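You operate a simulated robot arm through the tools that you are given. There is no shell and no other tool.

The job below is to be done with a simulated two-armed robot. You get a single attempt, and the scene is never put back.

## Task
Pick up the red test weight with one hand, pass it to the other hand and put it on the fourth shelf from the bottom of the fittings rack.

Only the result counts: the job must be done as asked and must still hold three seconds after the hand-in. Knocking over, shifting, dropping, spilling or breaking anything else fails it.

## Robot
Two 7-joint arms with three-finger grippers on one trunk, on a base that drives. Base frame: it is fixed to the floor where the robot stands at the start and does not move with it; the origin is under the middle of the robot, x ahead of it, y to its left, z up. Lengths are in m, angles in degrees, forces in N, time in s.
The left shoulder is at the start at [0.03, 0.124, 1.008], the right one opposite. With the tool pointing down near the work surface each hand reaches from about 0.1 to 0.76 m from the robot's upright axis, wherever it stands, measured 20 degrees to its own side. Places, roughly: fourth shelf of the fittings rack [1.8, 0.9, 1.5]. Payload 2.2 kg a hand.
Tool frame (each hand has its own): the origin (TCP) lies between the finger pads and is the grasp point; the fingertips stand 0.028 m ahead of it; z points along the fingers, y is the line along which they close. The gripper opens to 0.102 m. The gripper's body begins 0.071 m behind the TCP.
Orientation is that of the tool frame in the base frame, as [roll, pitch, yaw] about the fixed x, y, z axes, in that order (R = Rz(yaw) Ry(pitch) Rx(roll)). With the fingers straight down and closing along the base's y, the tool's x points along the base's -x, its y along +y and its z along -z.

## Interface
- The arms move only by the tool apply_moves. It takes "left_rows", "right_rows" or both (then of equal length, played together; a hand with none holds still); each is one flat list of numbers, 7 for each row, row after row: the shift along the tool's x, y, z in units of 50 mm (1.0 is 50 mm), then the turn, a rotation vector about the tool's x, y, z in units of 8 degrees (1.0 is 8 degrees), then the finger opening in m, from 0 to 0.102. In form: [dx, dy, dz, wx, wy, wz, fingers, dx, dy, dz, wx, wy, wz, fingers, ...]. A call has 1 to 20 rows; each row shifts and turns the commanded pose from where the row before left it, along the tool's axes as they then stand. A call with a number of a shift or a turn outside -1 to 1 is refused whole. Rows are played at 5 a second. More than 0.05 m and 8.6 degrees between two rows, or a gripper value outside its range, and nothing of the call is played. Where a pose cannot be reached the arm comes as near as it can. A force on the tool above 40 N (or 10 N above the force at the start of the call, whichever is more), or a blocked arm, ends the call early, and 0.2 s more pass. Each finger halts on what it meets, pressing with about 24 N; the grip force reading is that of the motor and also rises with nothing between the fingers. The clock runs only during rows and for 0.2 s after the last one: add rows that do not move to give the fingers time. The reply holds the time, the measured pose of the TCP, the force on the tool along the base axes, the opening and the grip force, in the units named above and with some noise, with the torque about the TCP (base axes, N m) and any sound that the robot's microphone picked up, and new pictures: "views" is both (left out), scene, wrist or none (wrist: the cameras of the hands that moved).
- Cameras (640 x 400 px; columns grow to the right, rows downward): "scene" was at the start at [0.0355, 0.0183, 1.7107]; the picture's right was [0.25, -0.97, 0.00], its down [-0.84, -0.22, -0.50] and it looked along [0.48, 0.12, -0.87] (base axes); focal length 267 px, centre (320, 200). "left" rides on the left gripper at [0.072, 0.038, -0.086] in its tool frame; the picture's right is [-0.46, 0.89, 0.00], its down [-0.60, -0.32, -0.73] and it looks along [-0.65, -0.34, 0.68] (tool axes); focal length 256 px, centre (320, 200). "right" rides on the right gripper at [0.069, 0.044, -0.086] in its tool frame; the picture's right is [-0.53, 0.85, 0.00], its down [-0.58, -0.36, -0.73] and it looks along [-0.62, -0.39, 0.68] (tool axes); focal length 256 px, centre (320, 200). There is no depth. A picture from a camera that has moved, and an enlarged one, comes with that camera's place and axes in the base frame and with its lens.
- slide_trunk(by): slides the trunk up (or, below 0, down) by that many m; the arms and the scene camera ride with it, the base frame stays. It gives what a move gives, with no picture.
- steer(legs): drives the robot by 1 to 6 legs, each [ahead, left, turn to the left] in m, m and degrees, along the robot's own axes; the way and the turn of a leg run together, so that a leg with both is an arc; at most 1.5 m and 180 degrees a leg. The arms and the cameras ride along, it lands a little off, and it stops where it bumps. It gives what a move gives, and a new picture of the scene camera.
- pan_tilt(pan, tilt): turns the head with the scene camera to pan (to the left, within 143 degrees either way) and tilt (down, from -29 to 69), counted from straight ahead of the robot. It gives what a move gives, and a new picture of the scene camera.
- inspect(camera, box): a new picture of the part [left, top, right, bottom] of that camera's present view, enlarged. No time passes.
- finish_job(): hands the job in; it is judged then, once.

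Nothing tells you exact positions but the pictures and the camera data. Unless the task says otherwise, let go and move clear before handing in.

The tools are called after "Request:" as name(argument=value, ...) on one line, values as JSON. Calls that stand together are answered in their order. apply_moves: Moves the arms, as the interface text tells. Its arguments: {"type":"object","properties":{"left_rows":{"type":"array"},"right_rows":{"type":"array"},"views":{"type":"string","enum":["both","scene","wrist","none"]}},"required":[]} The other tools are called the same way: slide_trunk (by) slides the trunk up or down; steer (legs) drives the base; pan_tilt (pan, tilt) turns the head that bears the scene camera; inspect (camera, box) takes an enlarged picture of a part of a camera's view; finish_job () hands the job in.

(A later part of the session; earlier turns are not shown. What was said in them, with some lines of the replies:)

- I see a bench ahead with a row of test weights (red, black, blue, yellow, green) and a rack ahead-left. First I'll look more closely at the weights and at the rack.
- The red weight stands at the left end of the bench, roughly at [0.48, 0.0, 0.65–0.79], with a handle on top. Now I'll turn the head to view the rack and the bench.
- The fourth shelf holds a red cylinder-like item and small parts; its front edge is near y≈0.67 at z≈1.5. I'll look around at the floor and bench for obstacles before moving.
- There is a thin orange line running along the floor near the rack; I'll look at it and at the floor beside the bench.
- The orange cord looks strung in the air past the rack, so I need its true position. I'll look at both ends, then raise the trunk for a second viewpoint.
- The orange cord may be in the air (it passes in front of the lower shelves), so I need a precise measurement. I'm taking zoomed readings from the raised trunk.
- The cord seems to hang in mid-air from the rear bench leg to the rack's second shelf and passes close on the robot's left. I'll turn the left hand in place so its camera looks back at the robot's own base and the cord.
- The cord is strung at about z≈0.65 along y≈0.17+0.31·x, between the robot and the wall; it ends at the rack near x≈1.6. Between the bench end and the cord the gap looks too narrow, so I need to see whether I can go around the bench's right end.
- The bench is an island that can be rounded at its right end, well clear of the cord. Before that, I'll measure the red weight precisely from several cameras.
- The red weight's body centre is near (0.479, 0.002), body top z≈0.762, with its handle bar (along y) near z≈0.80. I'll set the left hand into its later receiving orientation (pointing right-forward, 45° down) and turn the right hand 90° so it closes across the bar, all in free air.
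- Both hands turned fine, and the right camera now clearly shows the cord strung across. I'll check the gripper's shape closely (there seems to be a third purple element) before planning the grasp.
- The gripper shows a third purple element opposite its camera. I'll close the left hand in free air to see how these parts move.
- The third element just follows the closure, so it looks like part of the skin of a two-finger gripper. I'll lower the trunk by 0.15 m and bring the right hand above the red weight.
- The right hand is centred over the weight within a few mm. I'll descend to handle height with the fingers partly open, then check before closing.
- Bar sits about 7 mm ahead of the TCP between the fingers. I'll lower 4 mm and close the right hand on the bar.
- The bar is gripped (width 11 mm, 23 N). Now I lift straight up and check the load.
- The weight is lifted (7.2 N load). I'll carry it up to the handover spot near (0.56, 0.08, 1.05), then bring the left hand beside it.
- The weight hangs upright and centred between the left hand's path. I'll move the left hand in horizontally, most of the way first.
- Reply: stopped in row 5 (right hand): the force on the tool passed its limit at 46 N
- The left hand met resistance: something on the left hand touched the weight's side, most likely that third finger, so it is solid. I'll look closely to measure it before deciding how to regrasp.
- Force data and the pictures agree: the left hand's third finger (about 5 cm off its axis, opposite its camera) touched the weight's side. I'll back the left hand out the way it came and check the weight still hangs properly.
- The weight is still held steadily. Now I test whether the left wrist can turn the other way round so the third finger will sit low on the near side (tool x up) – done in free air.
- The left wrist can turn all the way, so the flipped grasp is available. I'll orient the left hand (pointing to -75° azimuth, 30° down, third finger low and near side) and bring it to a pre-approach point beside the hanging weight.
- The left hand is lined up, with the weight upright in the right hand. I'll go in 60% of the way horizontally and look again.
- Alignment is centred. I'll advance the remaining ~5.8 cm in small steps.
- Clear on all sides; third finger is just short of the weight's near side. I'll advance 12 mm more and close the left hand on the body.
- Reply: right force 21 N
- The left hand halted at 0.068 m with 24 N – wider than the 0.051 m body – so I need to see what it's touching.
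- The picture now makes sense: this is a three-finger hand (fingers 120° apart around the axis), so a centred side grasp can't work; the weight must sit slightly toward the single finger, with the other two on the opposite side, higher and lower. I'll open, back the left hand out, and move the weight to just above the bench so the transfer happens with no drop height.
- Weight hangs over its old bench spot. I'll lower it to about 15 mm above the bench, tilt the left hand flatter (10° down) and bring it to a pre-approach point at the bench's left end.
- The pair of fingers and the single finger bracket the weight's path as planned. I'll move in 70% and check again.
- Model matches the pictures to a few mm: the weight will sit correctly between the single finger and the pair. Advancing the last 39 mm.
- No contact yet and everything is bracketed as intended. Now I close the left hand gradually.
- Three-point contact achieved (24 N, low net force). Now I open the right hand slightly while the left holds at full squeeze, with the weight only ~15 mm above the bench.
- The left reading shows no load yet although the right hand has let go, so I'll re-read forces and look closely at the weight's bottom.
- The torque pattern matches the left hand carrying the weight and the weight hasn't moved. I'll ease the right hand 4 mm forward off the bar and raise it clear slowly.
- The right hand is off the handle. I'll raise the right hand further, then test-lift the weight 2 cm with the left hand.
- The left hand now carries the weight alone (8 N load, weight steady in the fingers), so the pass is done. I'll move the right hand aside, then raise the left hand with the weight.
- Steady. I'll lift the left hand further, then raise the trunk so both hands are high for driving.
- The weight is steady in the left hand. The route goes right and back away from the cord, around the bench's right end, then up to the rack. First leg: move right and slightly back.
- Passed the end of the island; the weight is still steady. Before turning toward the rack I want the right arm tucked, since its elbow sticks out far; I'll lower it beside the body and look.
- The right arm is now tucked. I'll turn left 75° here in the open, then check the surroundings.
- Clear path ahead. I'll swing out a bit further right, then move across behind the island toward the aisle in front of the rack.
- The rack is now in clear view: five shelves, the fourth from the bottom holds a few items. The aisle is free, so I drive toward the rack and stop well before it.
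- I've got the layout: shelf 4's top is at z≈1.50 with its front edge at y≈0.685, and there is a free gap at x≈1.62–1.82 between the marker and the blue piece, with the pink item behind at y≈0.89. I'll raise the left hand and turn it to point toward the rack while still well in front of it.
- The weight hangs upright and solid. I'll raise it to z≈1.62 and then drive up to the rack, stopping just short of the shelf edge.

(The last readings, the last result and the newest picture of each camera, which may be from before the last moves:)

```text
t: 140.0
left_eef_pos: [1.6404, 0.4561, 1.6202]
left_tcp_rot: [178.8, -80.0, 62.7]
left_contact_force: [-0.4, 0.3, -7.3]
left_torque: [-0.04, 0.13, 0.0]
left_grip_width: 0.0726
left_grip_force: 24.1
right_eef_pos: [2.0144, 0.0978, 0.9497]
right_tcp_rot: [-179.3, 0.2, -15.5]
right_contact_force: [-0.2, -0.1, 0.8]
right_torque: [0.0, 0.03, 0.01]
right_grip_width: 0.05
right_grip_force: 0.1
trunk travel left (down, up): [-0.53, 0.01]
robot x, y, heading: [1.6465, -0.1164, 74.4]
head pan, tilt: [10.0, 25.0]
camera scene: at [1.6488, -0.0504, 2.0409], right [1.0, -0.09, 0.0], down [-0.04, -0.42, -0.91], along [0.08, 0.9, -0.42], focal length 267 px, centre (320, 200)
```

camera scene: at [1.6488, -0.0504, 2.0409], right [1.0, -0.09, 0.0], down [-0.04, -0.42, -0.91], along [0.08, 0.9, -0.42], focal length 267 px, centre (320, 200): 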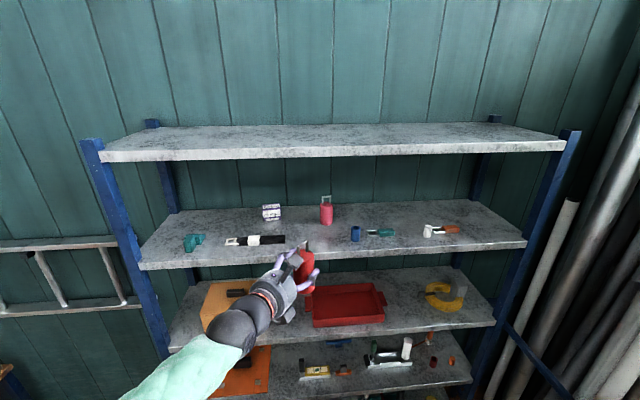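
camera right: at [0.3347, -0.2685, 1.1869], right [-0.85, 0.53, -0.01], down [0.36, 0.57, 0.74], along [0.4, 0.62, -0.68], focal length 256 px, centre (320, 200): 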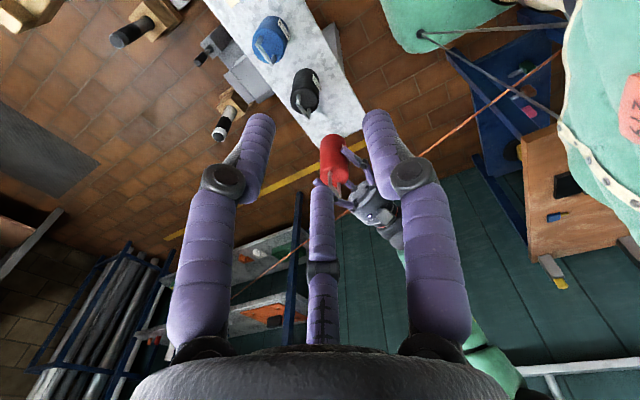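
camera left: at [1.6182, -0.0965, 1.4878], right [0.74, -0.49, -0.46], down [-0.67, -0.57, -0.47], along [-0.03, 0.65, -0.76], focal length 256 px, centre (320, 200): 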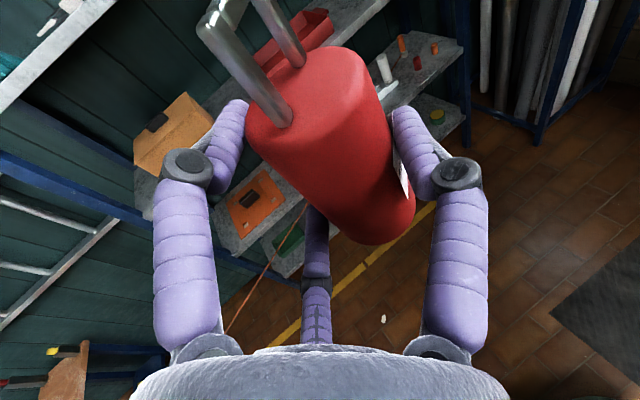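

Request:
inspect(camera="scene", box=[220, 180, 400, 290])

Request:
inspect(camera="scene", box=[130, 190, 330, 310])

```text
3.56 times, centred on (310, 235) of scene
camera zoom: at [1.6488, -0.0504, 2.0409], right [1.0, -0.09, 0.0], down [-0.04, -0.42, -0.91], along [0.08, 0.9, -0.42], focal length 951 px, centre (356, 76)
```

zoom: 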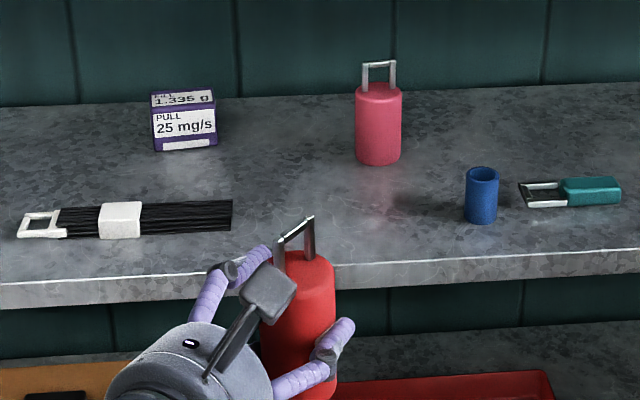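

```text
3.20 times, centred on (230, 250) of scene
camera zoom: at [1.6488, -0.0504, 2.0409], right [1.0, -0.09, 0.0], down [-0.04, -0.42, -0.91], along [0.08, 0.9, -0.42], focal length 856 px, centre (608, 40)
```

zoom: 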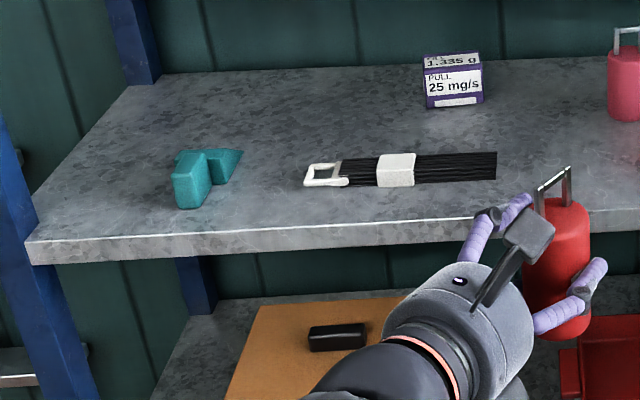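

Request:
inspect(camera="scene", box=[270, 230, 340, 300])

Request:
inspect(camera="left", box=[120, 0, 520, 300])

```text
5.71 times, centred on (305, 265) of scene
camera zoom: at [1.6488, -0.0504, 2.0409], right [1.0, -0.09, 0.0], down [-0.04, -0.42, -0.91], along [0.08, 0.9, -0.42], focal length 1528 px, centre (406, -171)
```

zoom: 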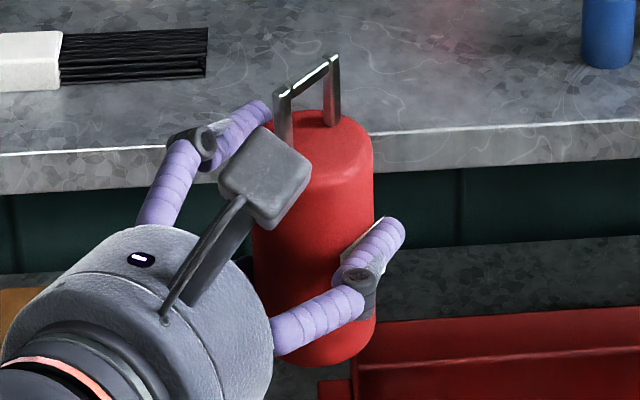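

```text
1.33 times, centred on (320, 150) of left
camera zoom: at [1.6399, 0.3755, 1.7073], right [0.74, -0.49, -0.45], down [-0.67, -0.57, -0.47], along [-0.03, 0.65, -0.76], focal length 341 px, centre (320, 267)
```

zoom: 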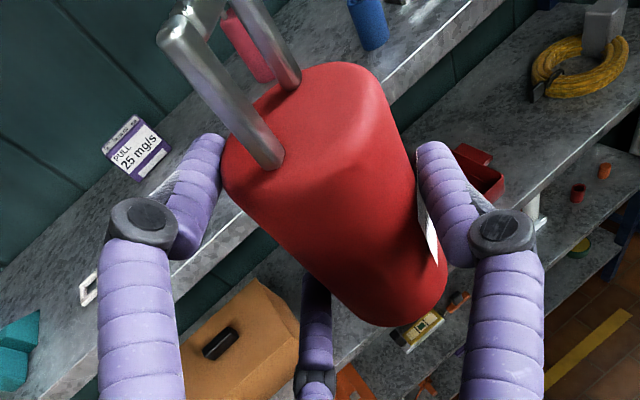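

Shelf 4's surface is at z≈1.50 and its edge at y≈0.68; the free spot is around (1.71, 0.75). I'll drive 0.2 m closer so the weight is just above the edge.

Request:
steer(legs=[[0.19, 0.003, 0]])

Request:
inspect(camera="scene", box=[220, 180, 420, 320])

Request:
inspect(camera="left", box=[0, 0, 640, 400])

```text
t: 141.6
left_eef_pos: [1.6865, 0.6372, 1.6211]
left_tcp_rot: [178.9, -80.1, 62.7]
left_contact_force: [0.1, -0.4, -8.4]
left_torque: [-0.05, 0.13, -0.03]
left_grip_width: 0.0725
left_grip_force: 24.6
right_eef_pos: [2.0606, 0.2802, 0.9504]
right_tcp_rot: [-179.4, 0.1, -15.3]
right_contact_force: [1.1, 0.0, 0.8]
right_torque: [0.0, 0.0, -0.03]
right_grip_width: 0.0502
right_grip_force: 0.1
trunk travel left (down, up): [-0.53, 0.01]
robot x, y, heading: [1.6952, 0.069, 74.7]
head pan, tilt: [10.0, 25.0]
camera scene: at [1.6954, 0.1312, 2.0409], right [1.0, -0.09, 0.0], down [-0.04, -0.42, -0.91], along [0.08, 0.9, -0.42], focal length 267 px, centre (320, 200)
```

scene: 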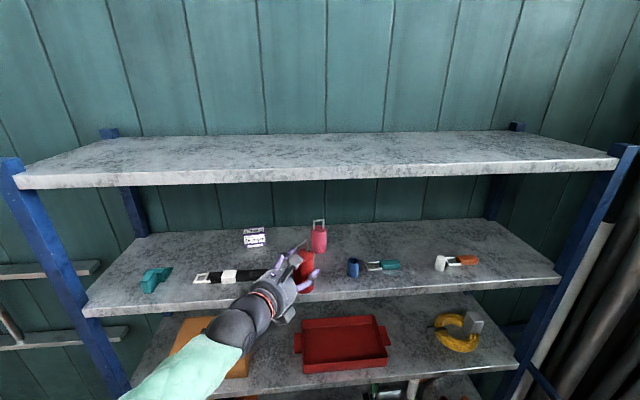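

```text
2.86 times, centred on (320, 250) of scene
camera zoom: at [1.6954, 0.1312, 2.0409], right [1.0, -0.09, 0.0], down [-0.04, -0.42, -0.91], along [0.08, 0.9, -0.42], focal length 764 px, centre (320, 57)
```

zoom: 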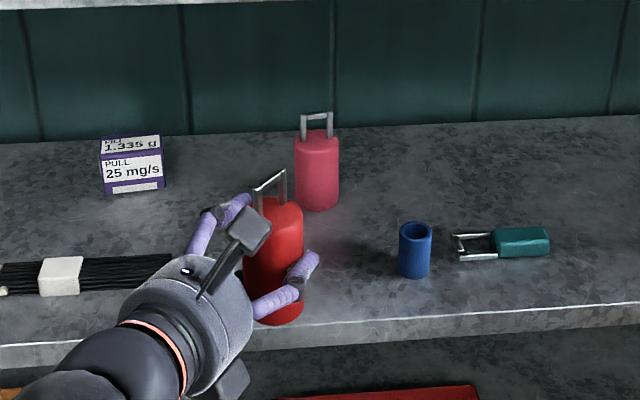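

```text
1.00 times, centred on (320, 200) of left (not enlarged: the box is as wide or as high as the picture)
camera zoom: at [1.6859, 0.5572, 1.7082], right [0.74, -0.49, -0.45], down [-0.67, -0.57, -0.47], along [-0.03, 0.65, -0.76], focal length 256 px, centre (320, 200)
```

zoom: 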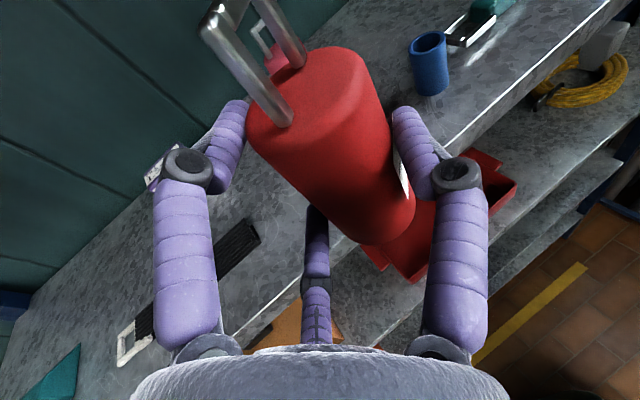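

The weight is right at the shelf edge, about 5 cm above it, with free space ahead. I'll extend the arm 11 cm inward at this height.

Request:
apply_moves(left_rows=[0.09, -0.199, 0.51, 0, 0, 0, 0, 0.09, -0.199, 0.51, 0, 0, 0, 0, 0.09, -0.199, 0.51, 0, 0, 0, 0, 0.09, -0.199, 0.51, 0, 0, 0, 0, 0, 0, 0, 0, 0, 0, 0], views="both")

Request:
inspect(camera="scene", box=[220, 180, 420, 320])

```text
t: 142.8
left_eef_pos: [1.7, 0.7498, 1.6228]
left_tcp_rot: [178.9, -80.0, 62.7]
left_contact_force: [-0.1, -0.6, -6.3]
left_torque: [-0.08, 0.07, 0.05]
left_grip_width: 0.0726
left_grip_force: 24.2
right_eef_pos: [2.0614, 0.2801, 0.9508]
right_tcp_rot: [-179.2, 0.2, -15.3]
right_contact_force: [0.1, -0.4, 0.9]
right_torque: [0.07, -0.03, 0.0]
right_grip_width: 0.0499
right_grip_force: 0.1
trunk travel left (down, up): [-0.53, 0.01]
robot x, y, heading: [1.6966, 0.0649, 74.7]
head pan, tilt: [10.0, 25.0]
camera scene: at [1.6955, 0.1306, 2.0409], right [1.0, -0.09, 0.0], down [-0.04, -0.42, -0.91], along [0.08, 0.9, -0.42], focal length 267 px, centre (320, 200)
camera left: at [1.6995, 0.6682, 1.709], right [0.74, -0.49, -0.46], down [-0.67, -0.57, -0.47], along [-0.03, 0.65, -0.76], focal length 256 px, centre (320, 200)
```

scene: 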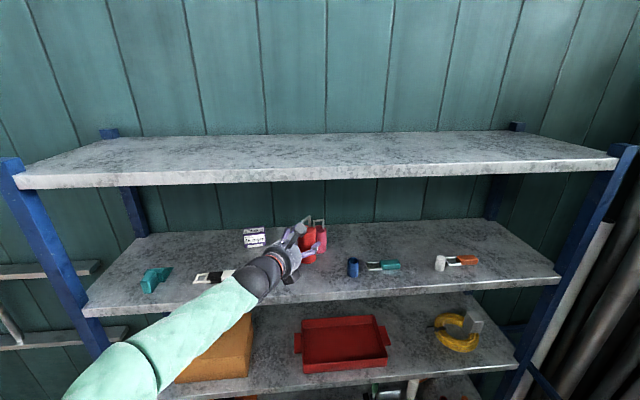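
left: 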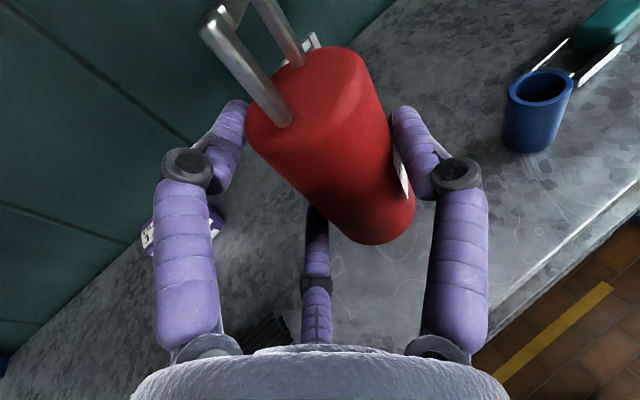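

```text
2.86 times, centred on (320, 250) of scene
camera zoom: at [1.6955, 0.1306, 2.0409], right [1.0, -0.09, 0.0], down [-0.04, -0.42, -0.91], along [0.08, 0.9, -0.42], focal length 764 px, centre (320, 57)
```

zoom: 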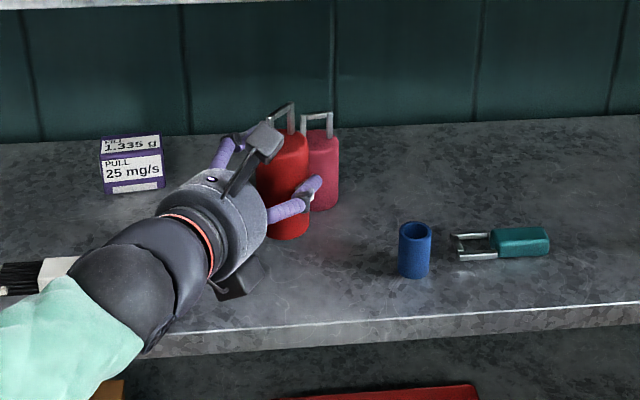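

In position over the free spot. I'll lower 45 mm, then continue in small steps watching the force.

Request:
apply_moves(left_rows=[-0.3, 0, 0.053, 0, 0, 0, 0, -0.3, 0, 0.053, 0, 0, 0, 0, -0.286, 0, 0.05, 0, 0, 0, 0, 0, 0, 0, 0, 0, 0, 0], views="both")

Request:
inspect(camera="scene", box=[260, 200, 380, 280])

Request:
inspect(camera="left", box=[220, 100, 460, 280])

```text
t: 143.8
left_eef_pos: [1.6999, 0.749, 1.575]
left_tcp_rot: [178.9, -80.1, 62.6]
left_contact_force: [1.0, 0.4, -7.1]
left_torque: [-0.07, 0.12, -0.02]
left_grip_width: 0.0725
left_grip_force: 24.0
right_eef_pos: [2.0617, 0.2801, 0.9507]
right_tcp_rot: [-179.3, 0.3, -15.3]
right_contact_force: [0.1, 0.0, -0.1]
right_torque: [-0.01, -0.03, -0.01]
right_grip_width: 0.0504
right_grip_force: 0.0
trunk travel left (down, up): [-0.53, 0.01]
robot x, y, heading: [1.6953, 0.0682, 74.8]
head pan, tilt: [10.0, 25.0]
camera scene: at [1.6956, 0.1317, 2.0409], right [1.0, -0.09, 0.0], down [-0.04, -0.42, -0.91], along [0.08, 0.9, -0.42], focal length 267 px, centre (320, 200)
camera left: at [1.7006, 0.6676, 1.663], right [0.74, -0.49, -0.46], down [-0.67, -0.57, -0.47], along [-0.03, 0.65, -0.76], focal length 256 px, centre (320, 200)
```

scene: 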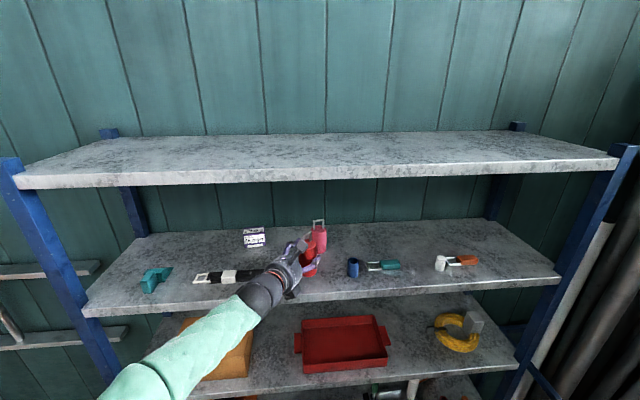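
left: 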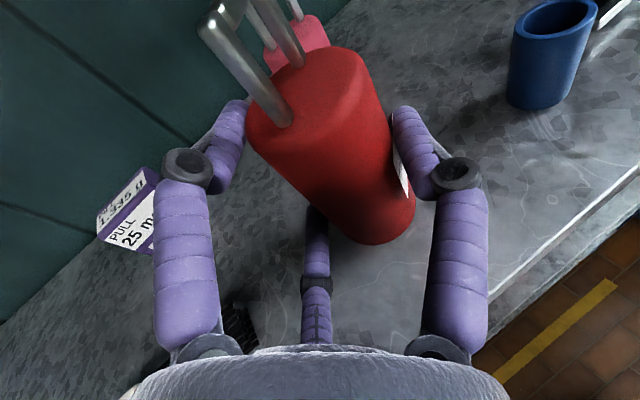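

```text
5.00 times, centred on (320, 240) of scene
camera zoom: at [1.6956, 0.1317, 2.0409], right [1.0, -0.09, 0.0], down [-0.04, -0.42, -0.91], along [0.08, 0.9, -0.42], focal length 1337 px, centre (320, 0)
```

zoom: 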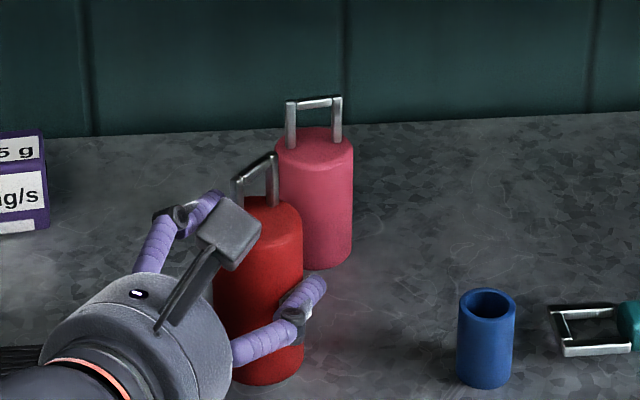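

```text
2.22 times, centred on (340, 190) of left
camera zoom: at [1.7006, 0.6676, 1.663], right [0.74, -0.49, -0.46], down [-0.67, -0.57, -0.47], along [-0.03, 0.65, -0.76], focal length 569 px, centre (276, 222)
```

zoom: 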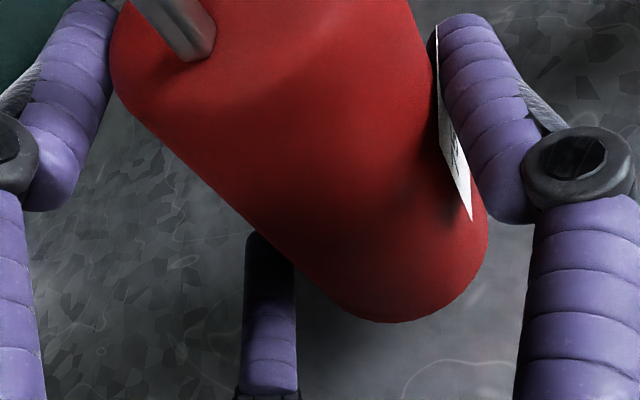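

Request:
apply_moves(left_rows=[-0.06, 0, 0.0105, 0, 0, 0, 0, -0.06, 0, 0.0105, 0, 0, 0, 0, -0.04, 0, 0.007, 0, 0, 0, 0, 0, 0, 0, 0, 0, 0, 0], views="none")

```text
t: 144.8
left_eef_pos: [1.7001, 0.7497, 1.5671]
left_tcp_rot: [178.9, -80.0, 62.6]
left_contact_force: [0.1, -0.7, -6.7]
left_torque: [-0.03, 0.12, -0.03]
left_grip_width: 0.0724
left_grip_force: 23.3
right_eef_pos: [2.0615, 0.2803, 0.9512]
right_tcp_rot: [-179.4, 0.2, -15.3]
right_contact_force: [-0.5, 0.2, -0.5]
right_torque: [0.02, 0.01, 0.04]
right_grip_width: 0.0501
right_grip_force: 0.1
trunk travel left (down, up): [-0.53, 0.01]
robot x, y, heading: [1.6952, 0.0666, 74.5]
head pan, tilt: [10.0, 25.0]
```

Request:
apply_moves(left_rows=[-0.05, 0, 0.009, 0, 0, 0, 0, -0.05, 0, 0.009, 0, 0, 0, 0, 0, 0, 0, 0, 0, 0, 0], views="none")

```text
t: 145.6
left_eef_pos: [1.7004, 0.749, 1.5632]
left_tcp_rot: [178.7, -80.0, 62.8]
left_contact_force: [0.4, 0.4, -7.3]
left_torque: [-0.05, 0.14, -0.01]
left_grip_width: 0.0725
left_grip_force: 24.2
right_eef_pos: [2.0624, 0.2803, 0.9501]
right_tcp_rot: [-179.4, 0.3, -15.4]
right_contact_force: [0.3, 0.0, 0.1]
right_torque: [-0.02, 0.0, -0.02]
right_grip_width: 0.0502
right_grip_force: 0.2
trunk travel left (down, up): [-0.53, 0.01]
robot x, y, heading: [1.695, 0.0689, 74.8]
head pan, tilt: [10.0, 25.0]
```

Request:
apply_moves(left_rows=[-0.05, 0, 0.009, 0, 0, 0, 0, -0.05, 0, 0.009, 0, 0, 0, 0, 0, 0, 0, 0, 0, 0, 0], views="wrist")

Request:
inspect(camera="scene", box=[260, 200, 380, 280])

```text
t: 146.4
left_eef_pos: [1.7023, 0.7488, 1.562]
left_tcp_rot: [179.3, -80.5, 62.3]
left_contact_force: [2.5, 4.8, 9.7]
left_torque: [0.03, -0.05, 0.06]
left_grip_width: 0.0723
left_grip_force: 23.8
right_eef_pos: [2.0615, 0.2798, 0.9518]
right_tcp_rot: [-179.2, 0.3, -15.3]
right_contact_force: [-0.1, 0.1, 0.8]
right_torque: [0.0, 0.0, -0.02]
right_grip_width: 0.0501
right_grip_force: 0.0
trunk travel left (down, up): [-0.53, 0.01]
robot x, y, heading: [1.6934, 0.0673, 74.6]
head pan, tilt: [10.0, 25.0]
camera left: at [1.7002, 0.6668, 1.6486], right [0.74, -0.49, -0.46], down [-0.67, -0.57, -0.48], along [-0.03, 0.66, -0.75], focal length 256 px, centre (320, 200)
```

left: 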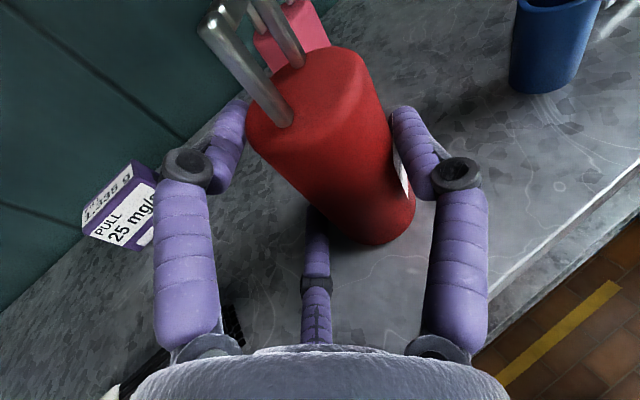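

```text
5.00 times, centred on (320, 240) of scene
camera zoom: at [1.6966, 0.1309, 2.041], right [1.0, -0.09, 0.0], down [-0.04, -0.42, -0.91], along [0.08, 0.9, -0.42], focal length 1337 px, centre (320, 0)
```

zoom: 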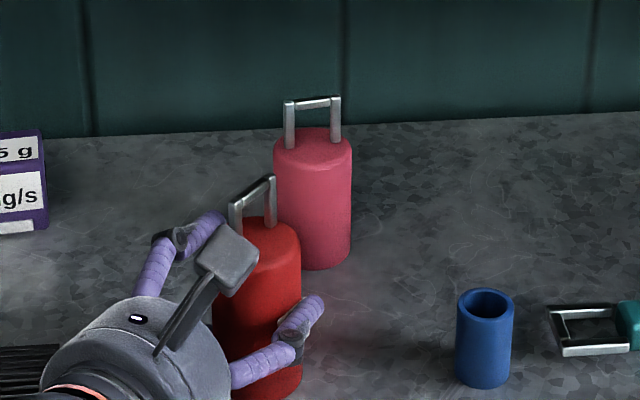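

The weight is on the shelf (contact at TCP z≈1.562). I'll relieve the pressure slightly, then open the fingers partway.

Request:
apply_moves(left_rows=[0.03, 0, -0.005, 0, 0, 0, 0, 0, 0, 0, 0, 0, 0, 0, 0, 0, 0, 0, 0, 0, 0.078, 0, 0, 0, 0, 0, 0, 0.084, 0, 0, 0, 0, 0, 0, 0.09, 0, 0, 0, 0, 0, 0, 0.09], views="both")

Request:
inspect(camera="scene", box=[260, 200, 380, 280])

Request:
inspect(camera="left", box=[140, 0, 500, 270])

```text
t: 147.8
left_eef_pos: [1.7008, 0.7476, 1.5592]
left_tcp_rot: [178.9, -80.1, 62.5]
left_contact_force: [-0.3, -0.1, -0.7]
left_torque: [0.0, 0.0, -0.01]
left_grip_width: 0.0899
left_grip_force: 0.0
right_eef_pos: [2.0616, 0.2786, 0.9512]
right_tcp_rot: [-179.3, 0.3, -15.4]
right_contact_force: [-0.5, 0.4, 0.1]
right_torque: [-0.01, -0.02, -0.02]
right_grip_width: 0.0503
right_grip_force: 0.2
trunk travel left (down, up): [-0.53, 0.01]
robot x, y, heading: [1.6932, 0.0641, 74.8]
head pan, tilt: [10.0, 25.0]
camera scene: at [1.6958, 0.1307, 2.0409], right [1.0, -0.09, 0.0], down [-0.04, -0.42, -0.91], along [0.08, 0.9, -0.42], focal length 267 px, centre (320, 200)
camera left: at [1.7002, 0.6668, 1.6467], right [0.74, -0.49, -0.46], down [-0.67, -0.57, -0.47], along [-0.03, 0.65, -0.76], focal length 256 px, centre (320, 200)
```

scene: 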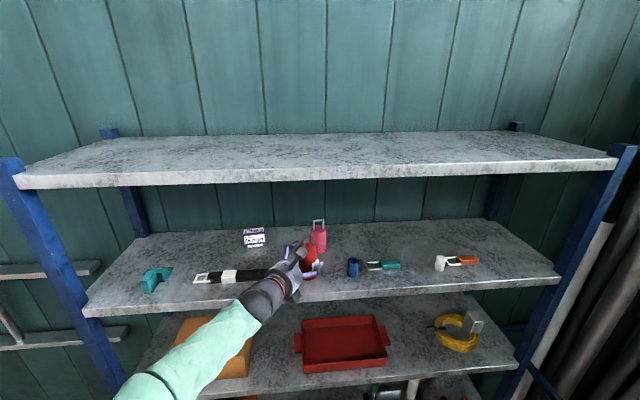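
left: 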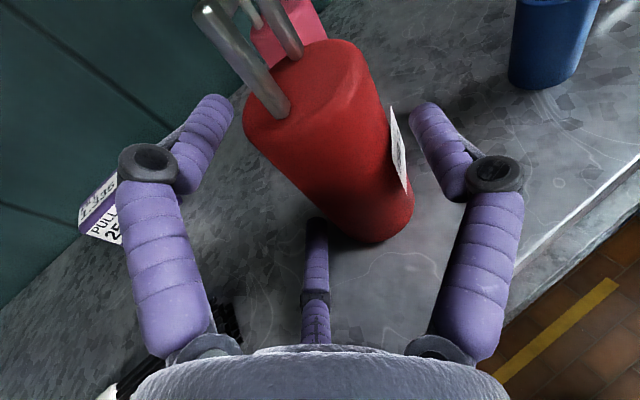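

```text
5.00 times, centred on (320, 240) of scene
camera zoom: at [1.6958, 0.1307, 2.0409], right [1.0, -0.09, 0.0], down [-0.04, -0.42, -0.91], along [0.08, 0.9, -0.42], focal length 1337 px, centre (320, 0)
```

zoom: 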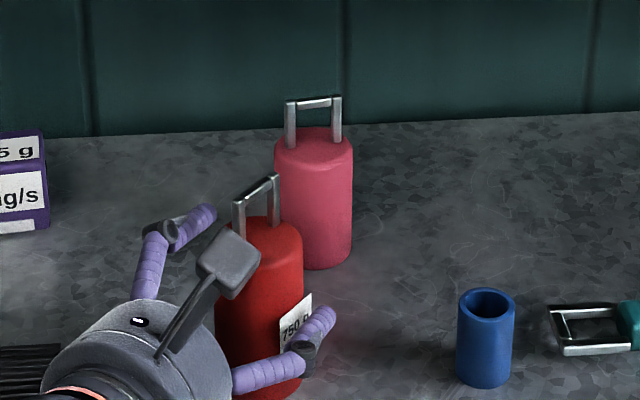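

```text
1.48 times, centred on (320, 135) of left
camera zoom: at [1.7002, 0.6668, 1.6467], right [0.74, -0.49, -0.46], down [-0.67, -0.57, -0.47], along [-0.03, 0.65, -0.76], focal length 379 px, centre (320, 296)
```

zoom: 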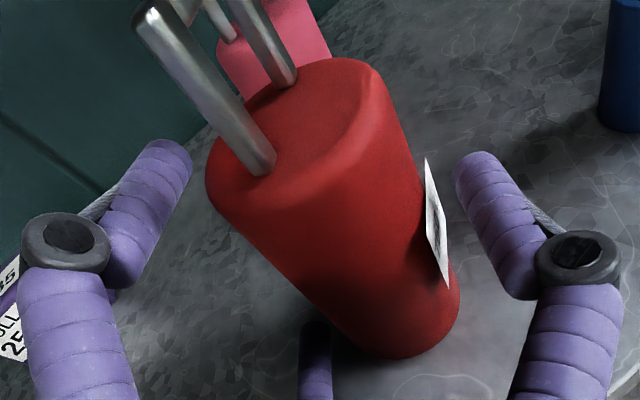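

The fingers are clear and the weight stands upright on the shelf. I'll withdraw the left hand straight back along its own axis.

Request:
apply_moves(left_rows=[0, 0, -0.15, 0, 0, 0, 0.092, 0, 0, -0.25, 0, 0, 0, 0.092, 0, 0, -0.4, 0, 0, 0, 0.092, 0, 0, -0.6, 0, 0, 0, 0.092, 0, 0, -0.6, 0, 0, 0, 0.092, 0, 0, -0.7, 0, 0, 0, 0.092, 0, 0, 0, 0, 0, 0, 0.092], views="both")

Request:
inspect(camera="scene", box=[240, 190, 400, 300])

```text
t: 149.4
left_eef_pos: [1.6385, 0.6316, 1.5814]
left_tcp_rot: [178.8, -80.0, 62.8]
left_contact_force: [0.1, 0.3, -0.4]
left_torque: [-0.05, -0.01, 0.01]
left_grip_width: 0.092
left_grip_force: 0.1
right_eef_pos: [2.0616, 0.2787, 0.9511]
right_tcp_rot: [-179.2, 0.2, -15.4]
right_contact_force: [-0.2, 0.1, 0.1]
right_torque: [-0.02, -0.01, 0.03]
right_grip_width: 0.0502
right_grip_force: 0.1
trunk travel left (down, up): [-0.53, 0.01]
robot x, y, heading: [1.6949, 0.0667, 74.9]
head pan, tilt: [10.0, 25.0]
camera scene: at [1.6962, 0.1322, 2.0409], right [1.0, -0.09, 0.0], down [-0.04, -0.42, -0.91], along [0.08, 0.9, -0.42], focal length 267 px, centre (320, 200)
camera left: at [1.6378, 0.5509, 1.6694], right [0.74, -0.49, -0.45], down [-0.67, -0.58, -0.47], along [-0.03, 0.65, -0.76], focal length 256 px, centre (320, 200)
```

scene: 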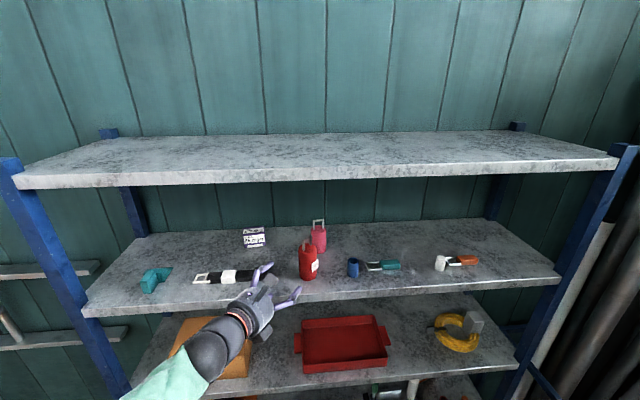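
left: 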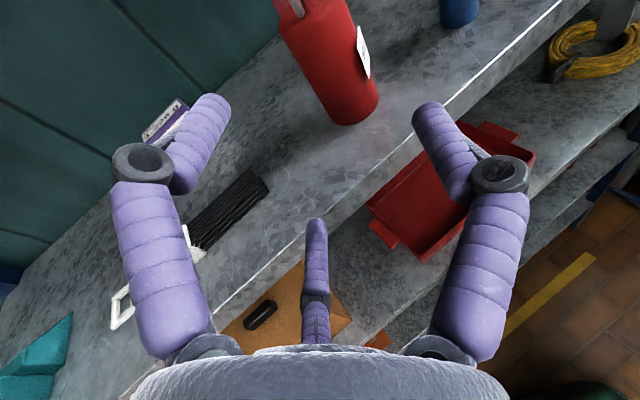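

```text
3.64 times, centred on (320, 245) of scene
camera zoom: at [1.6962, 0.1322, 2.0409], right [1.0, -0.09, 0.0], down [-0.04, -0.42, -0.91], along [0.08, 0.9, -0.42], focal length 972 px, centre (320, 36)
```

zoom: 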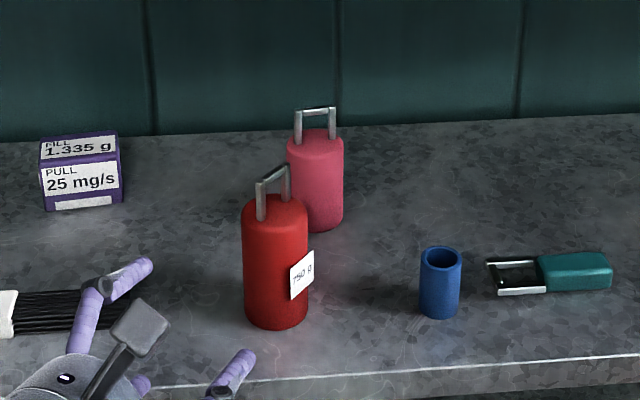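

The red weight stands upright on the fourth shelf. I'll retreat the hand further and back the robot off a little so everything is clear.

Request:
apply_moves(left_rows=[0, 0, -0.6, 0, 0, 0, 0.092, 0, 0, -0.7, 0, 0, 0, 0.092, 0, 0, -0.7, 0, 0, 0, 0.092, 0, 0, 0, 0, 0, 0, 0.092], views="none")

Request:
steer(legs=[[-0.35, -0.05, 0]])

Request:
inspect(camera="scene", box=[200, 140, 460, 300])

```text
t: 150.4
left_eef_pos: [1.5903, 0.5449, 1.5995]
left_tcp_rot: [178.9, -80.0, 62.7]
left_contact_force: [0.0, 0.1, -0.1]
left_torque: [-0.01, 0.02, -0.01]
left_grip_width: 0.0921
left_grip_force: 0.0
right_eef_pos: [2.0618, 0.28, 0.9513]
right_tcp_rot: [-179.3, 0.2, -15.3]
right_contact_force: [-0.2, 0.2, 0.9]
right_torque: [0.01, -0.01, 0.0]
right_grip_width: 0.0501
right_grip_force: 0.0
trunk travel left (down, up): [-0.53, 0.01]
robot x, y, heading: [1.6944, 0.0656, 74.5]
head pan, tilt: [10.0, 25.0]
```

```text
t: 152.7
left_eef_pos: [1.5478, 0.1953, 1.5996]
left_tcp_rot: [178.9, -80.1, 62.7]
left_contact_force: [-0.4, -0.1, -0.2]
left_torque: [0.03, -0.02, 0.0]
left_grip_width: 0.0917
left_grip_force: 0.1
right_eef_pos: [2.0174, -0.0701, 0.9509]
right_tcp_rot: [-179.4, 0.2, -15.3]
right_contact_force: [-0.2, 0.3, -0.2]
right_torque: [0.0, 0.01, -0.02]
right_grip_width: 0.0497
right_grip_force: 0.1
trunk travel left (down, up): [-0.53, 0.01]
robot x, y, heading: [1.6513, -0.2835, 74.7]
head pan, tilt: [10.0, 25.0]
camera scene: at [1.6517, -0.2186, 2.0409], right [1.0, -0.09, 0.0], down [-0.04, -0.42, -0.91], along [0.08, 0.9, -0.42], focal length 267 px, centre (320, 200)
```

scene: 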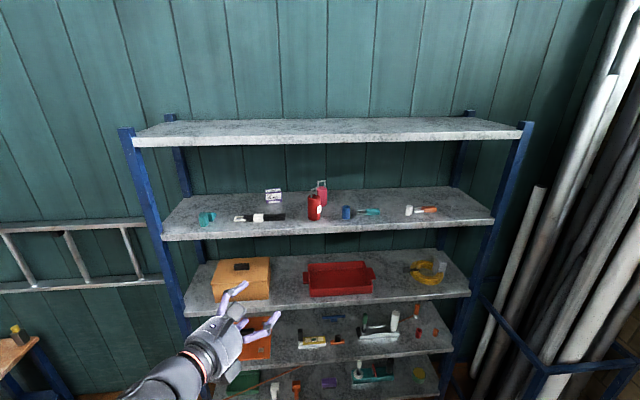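

```text
2.46 times, centred on (330, 220) of scene
camera zoom: at [1.6517, -0.2186, 2.0409], right [1.0, -0.09, 0.0], down [-0.04, -0.42, -0.91], along [0.08, 0.9, -0.42], focal length 658 px, centre (295, 151)
```

zoom: 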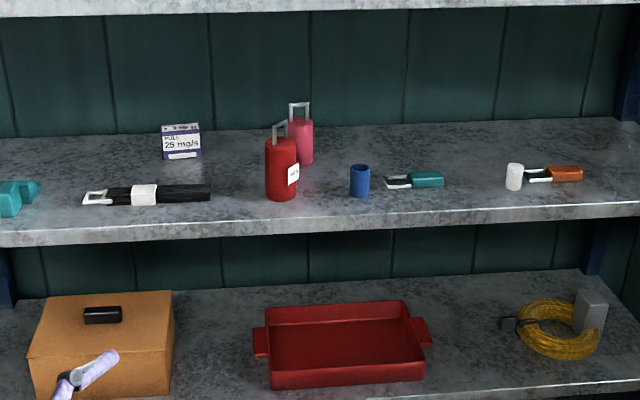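

The red weight stands upright on the fourth shelf from the bottom, and every other item on the rack is where it was. Both hands are empty and the robot has backed away, so I'm handing the job in.

Request:
finish_job()

```text
The job is handed in.
```

The red 750 g test weight is standing upright on the fourth shelf of the fittings rack, and I've handed the job in. I had no reply on how it was judged.

- **Pick-up and pass:** The right hand lifted the weight off the bench by its handle. The left hand then took it by the body, and it carried the full load (about 8 N) from there.
- **Where the pass happened:** I made it just above the bench to keep any drop small. When the right hand let go, the weight may have touched the bench for a moment. The left hand read no load until it lifted the weight 2 cm.
- **First pass attempts:** The grippers turned out to have a third finger that touches things, which the instructions don't mention. On the first tries it pushed against the weight. I backed off and regrasped, and nothing was dropped.
- **Route:** An orange cord is strung at about 0.6–0.7 m from the rear bench to the rack, so I drove around the far end of the bench.
- **Placement:** I put the weight in a free gap near the front of the shelf, about 7 cm in from the edge. In the last pictures the other shelf items look undisturbed. I didn't check the bench again after leaving it. Both hands are clear of the rack.
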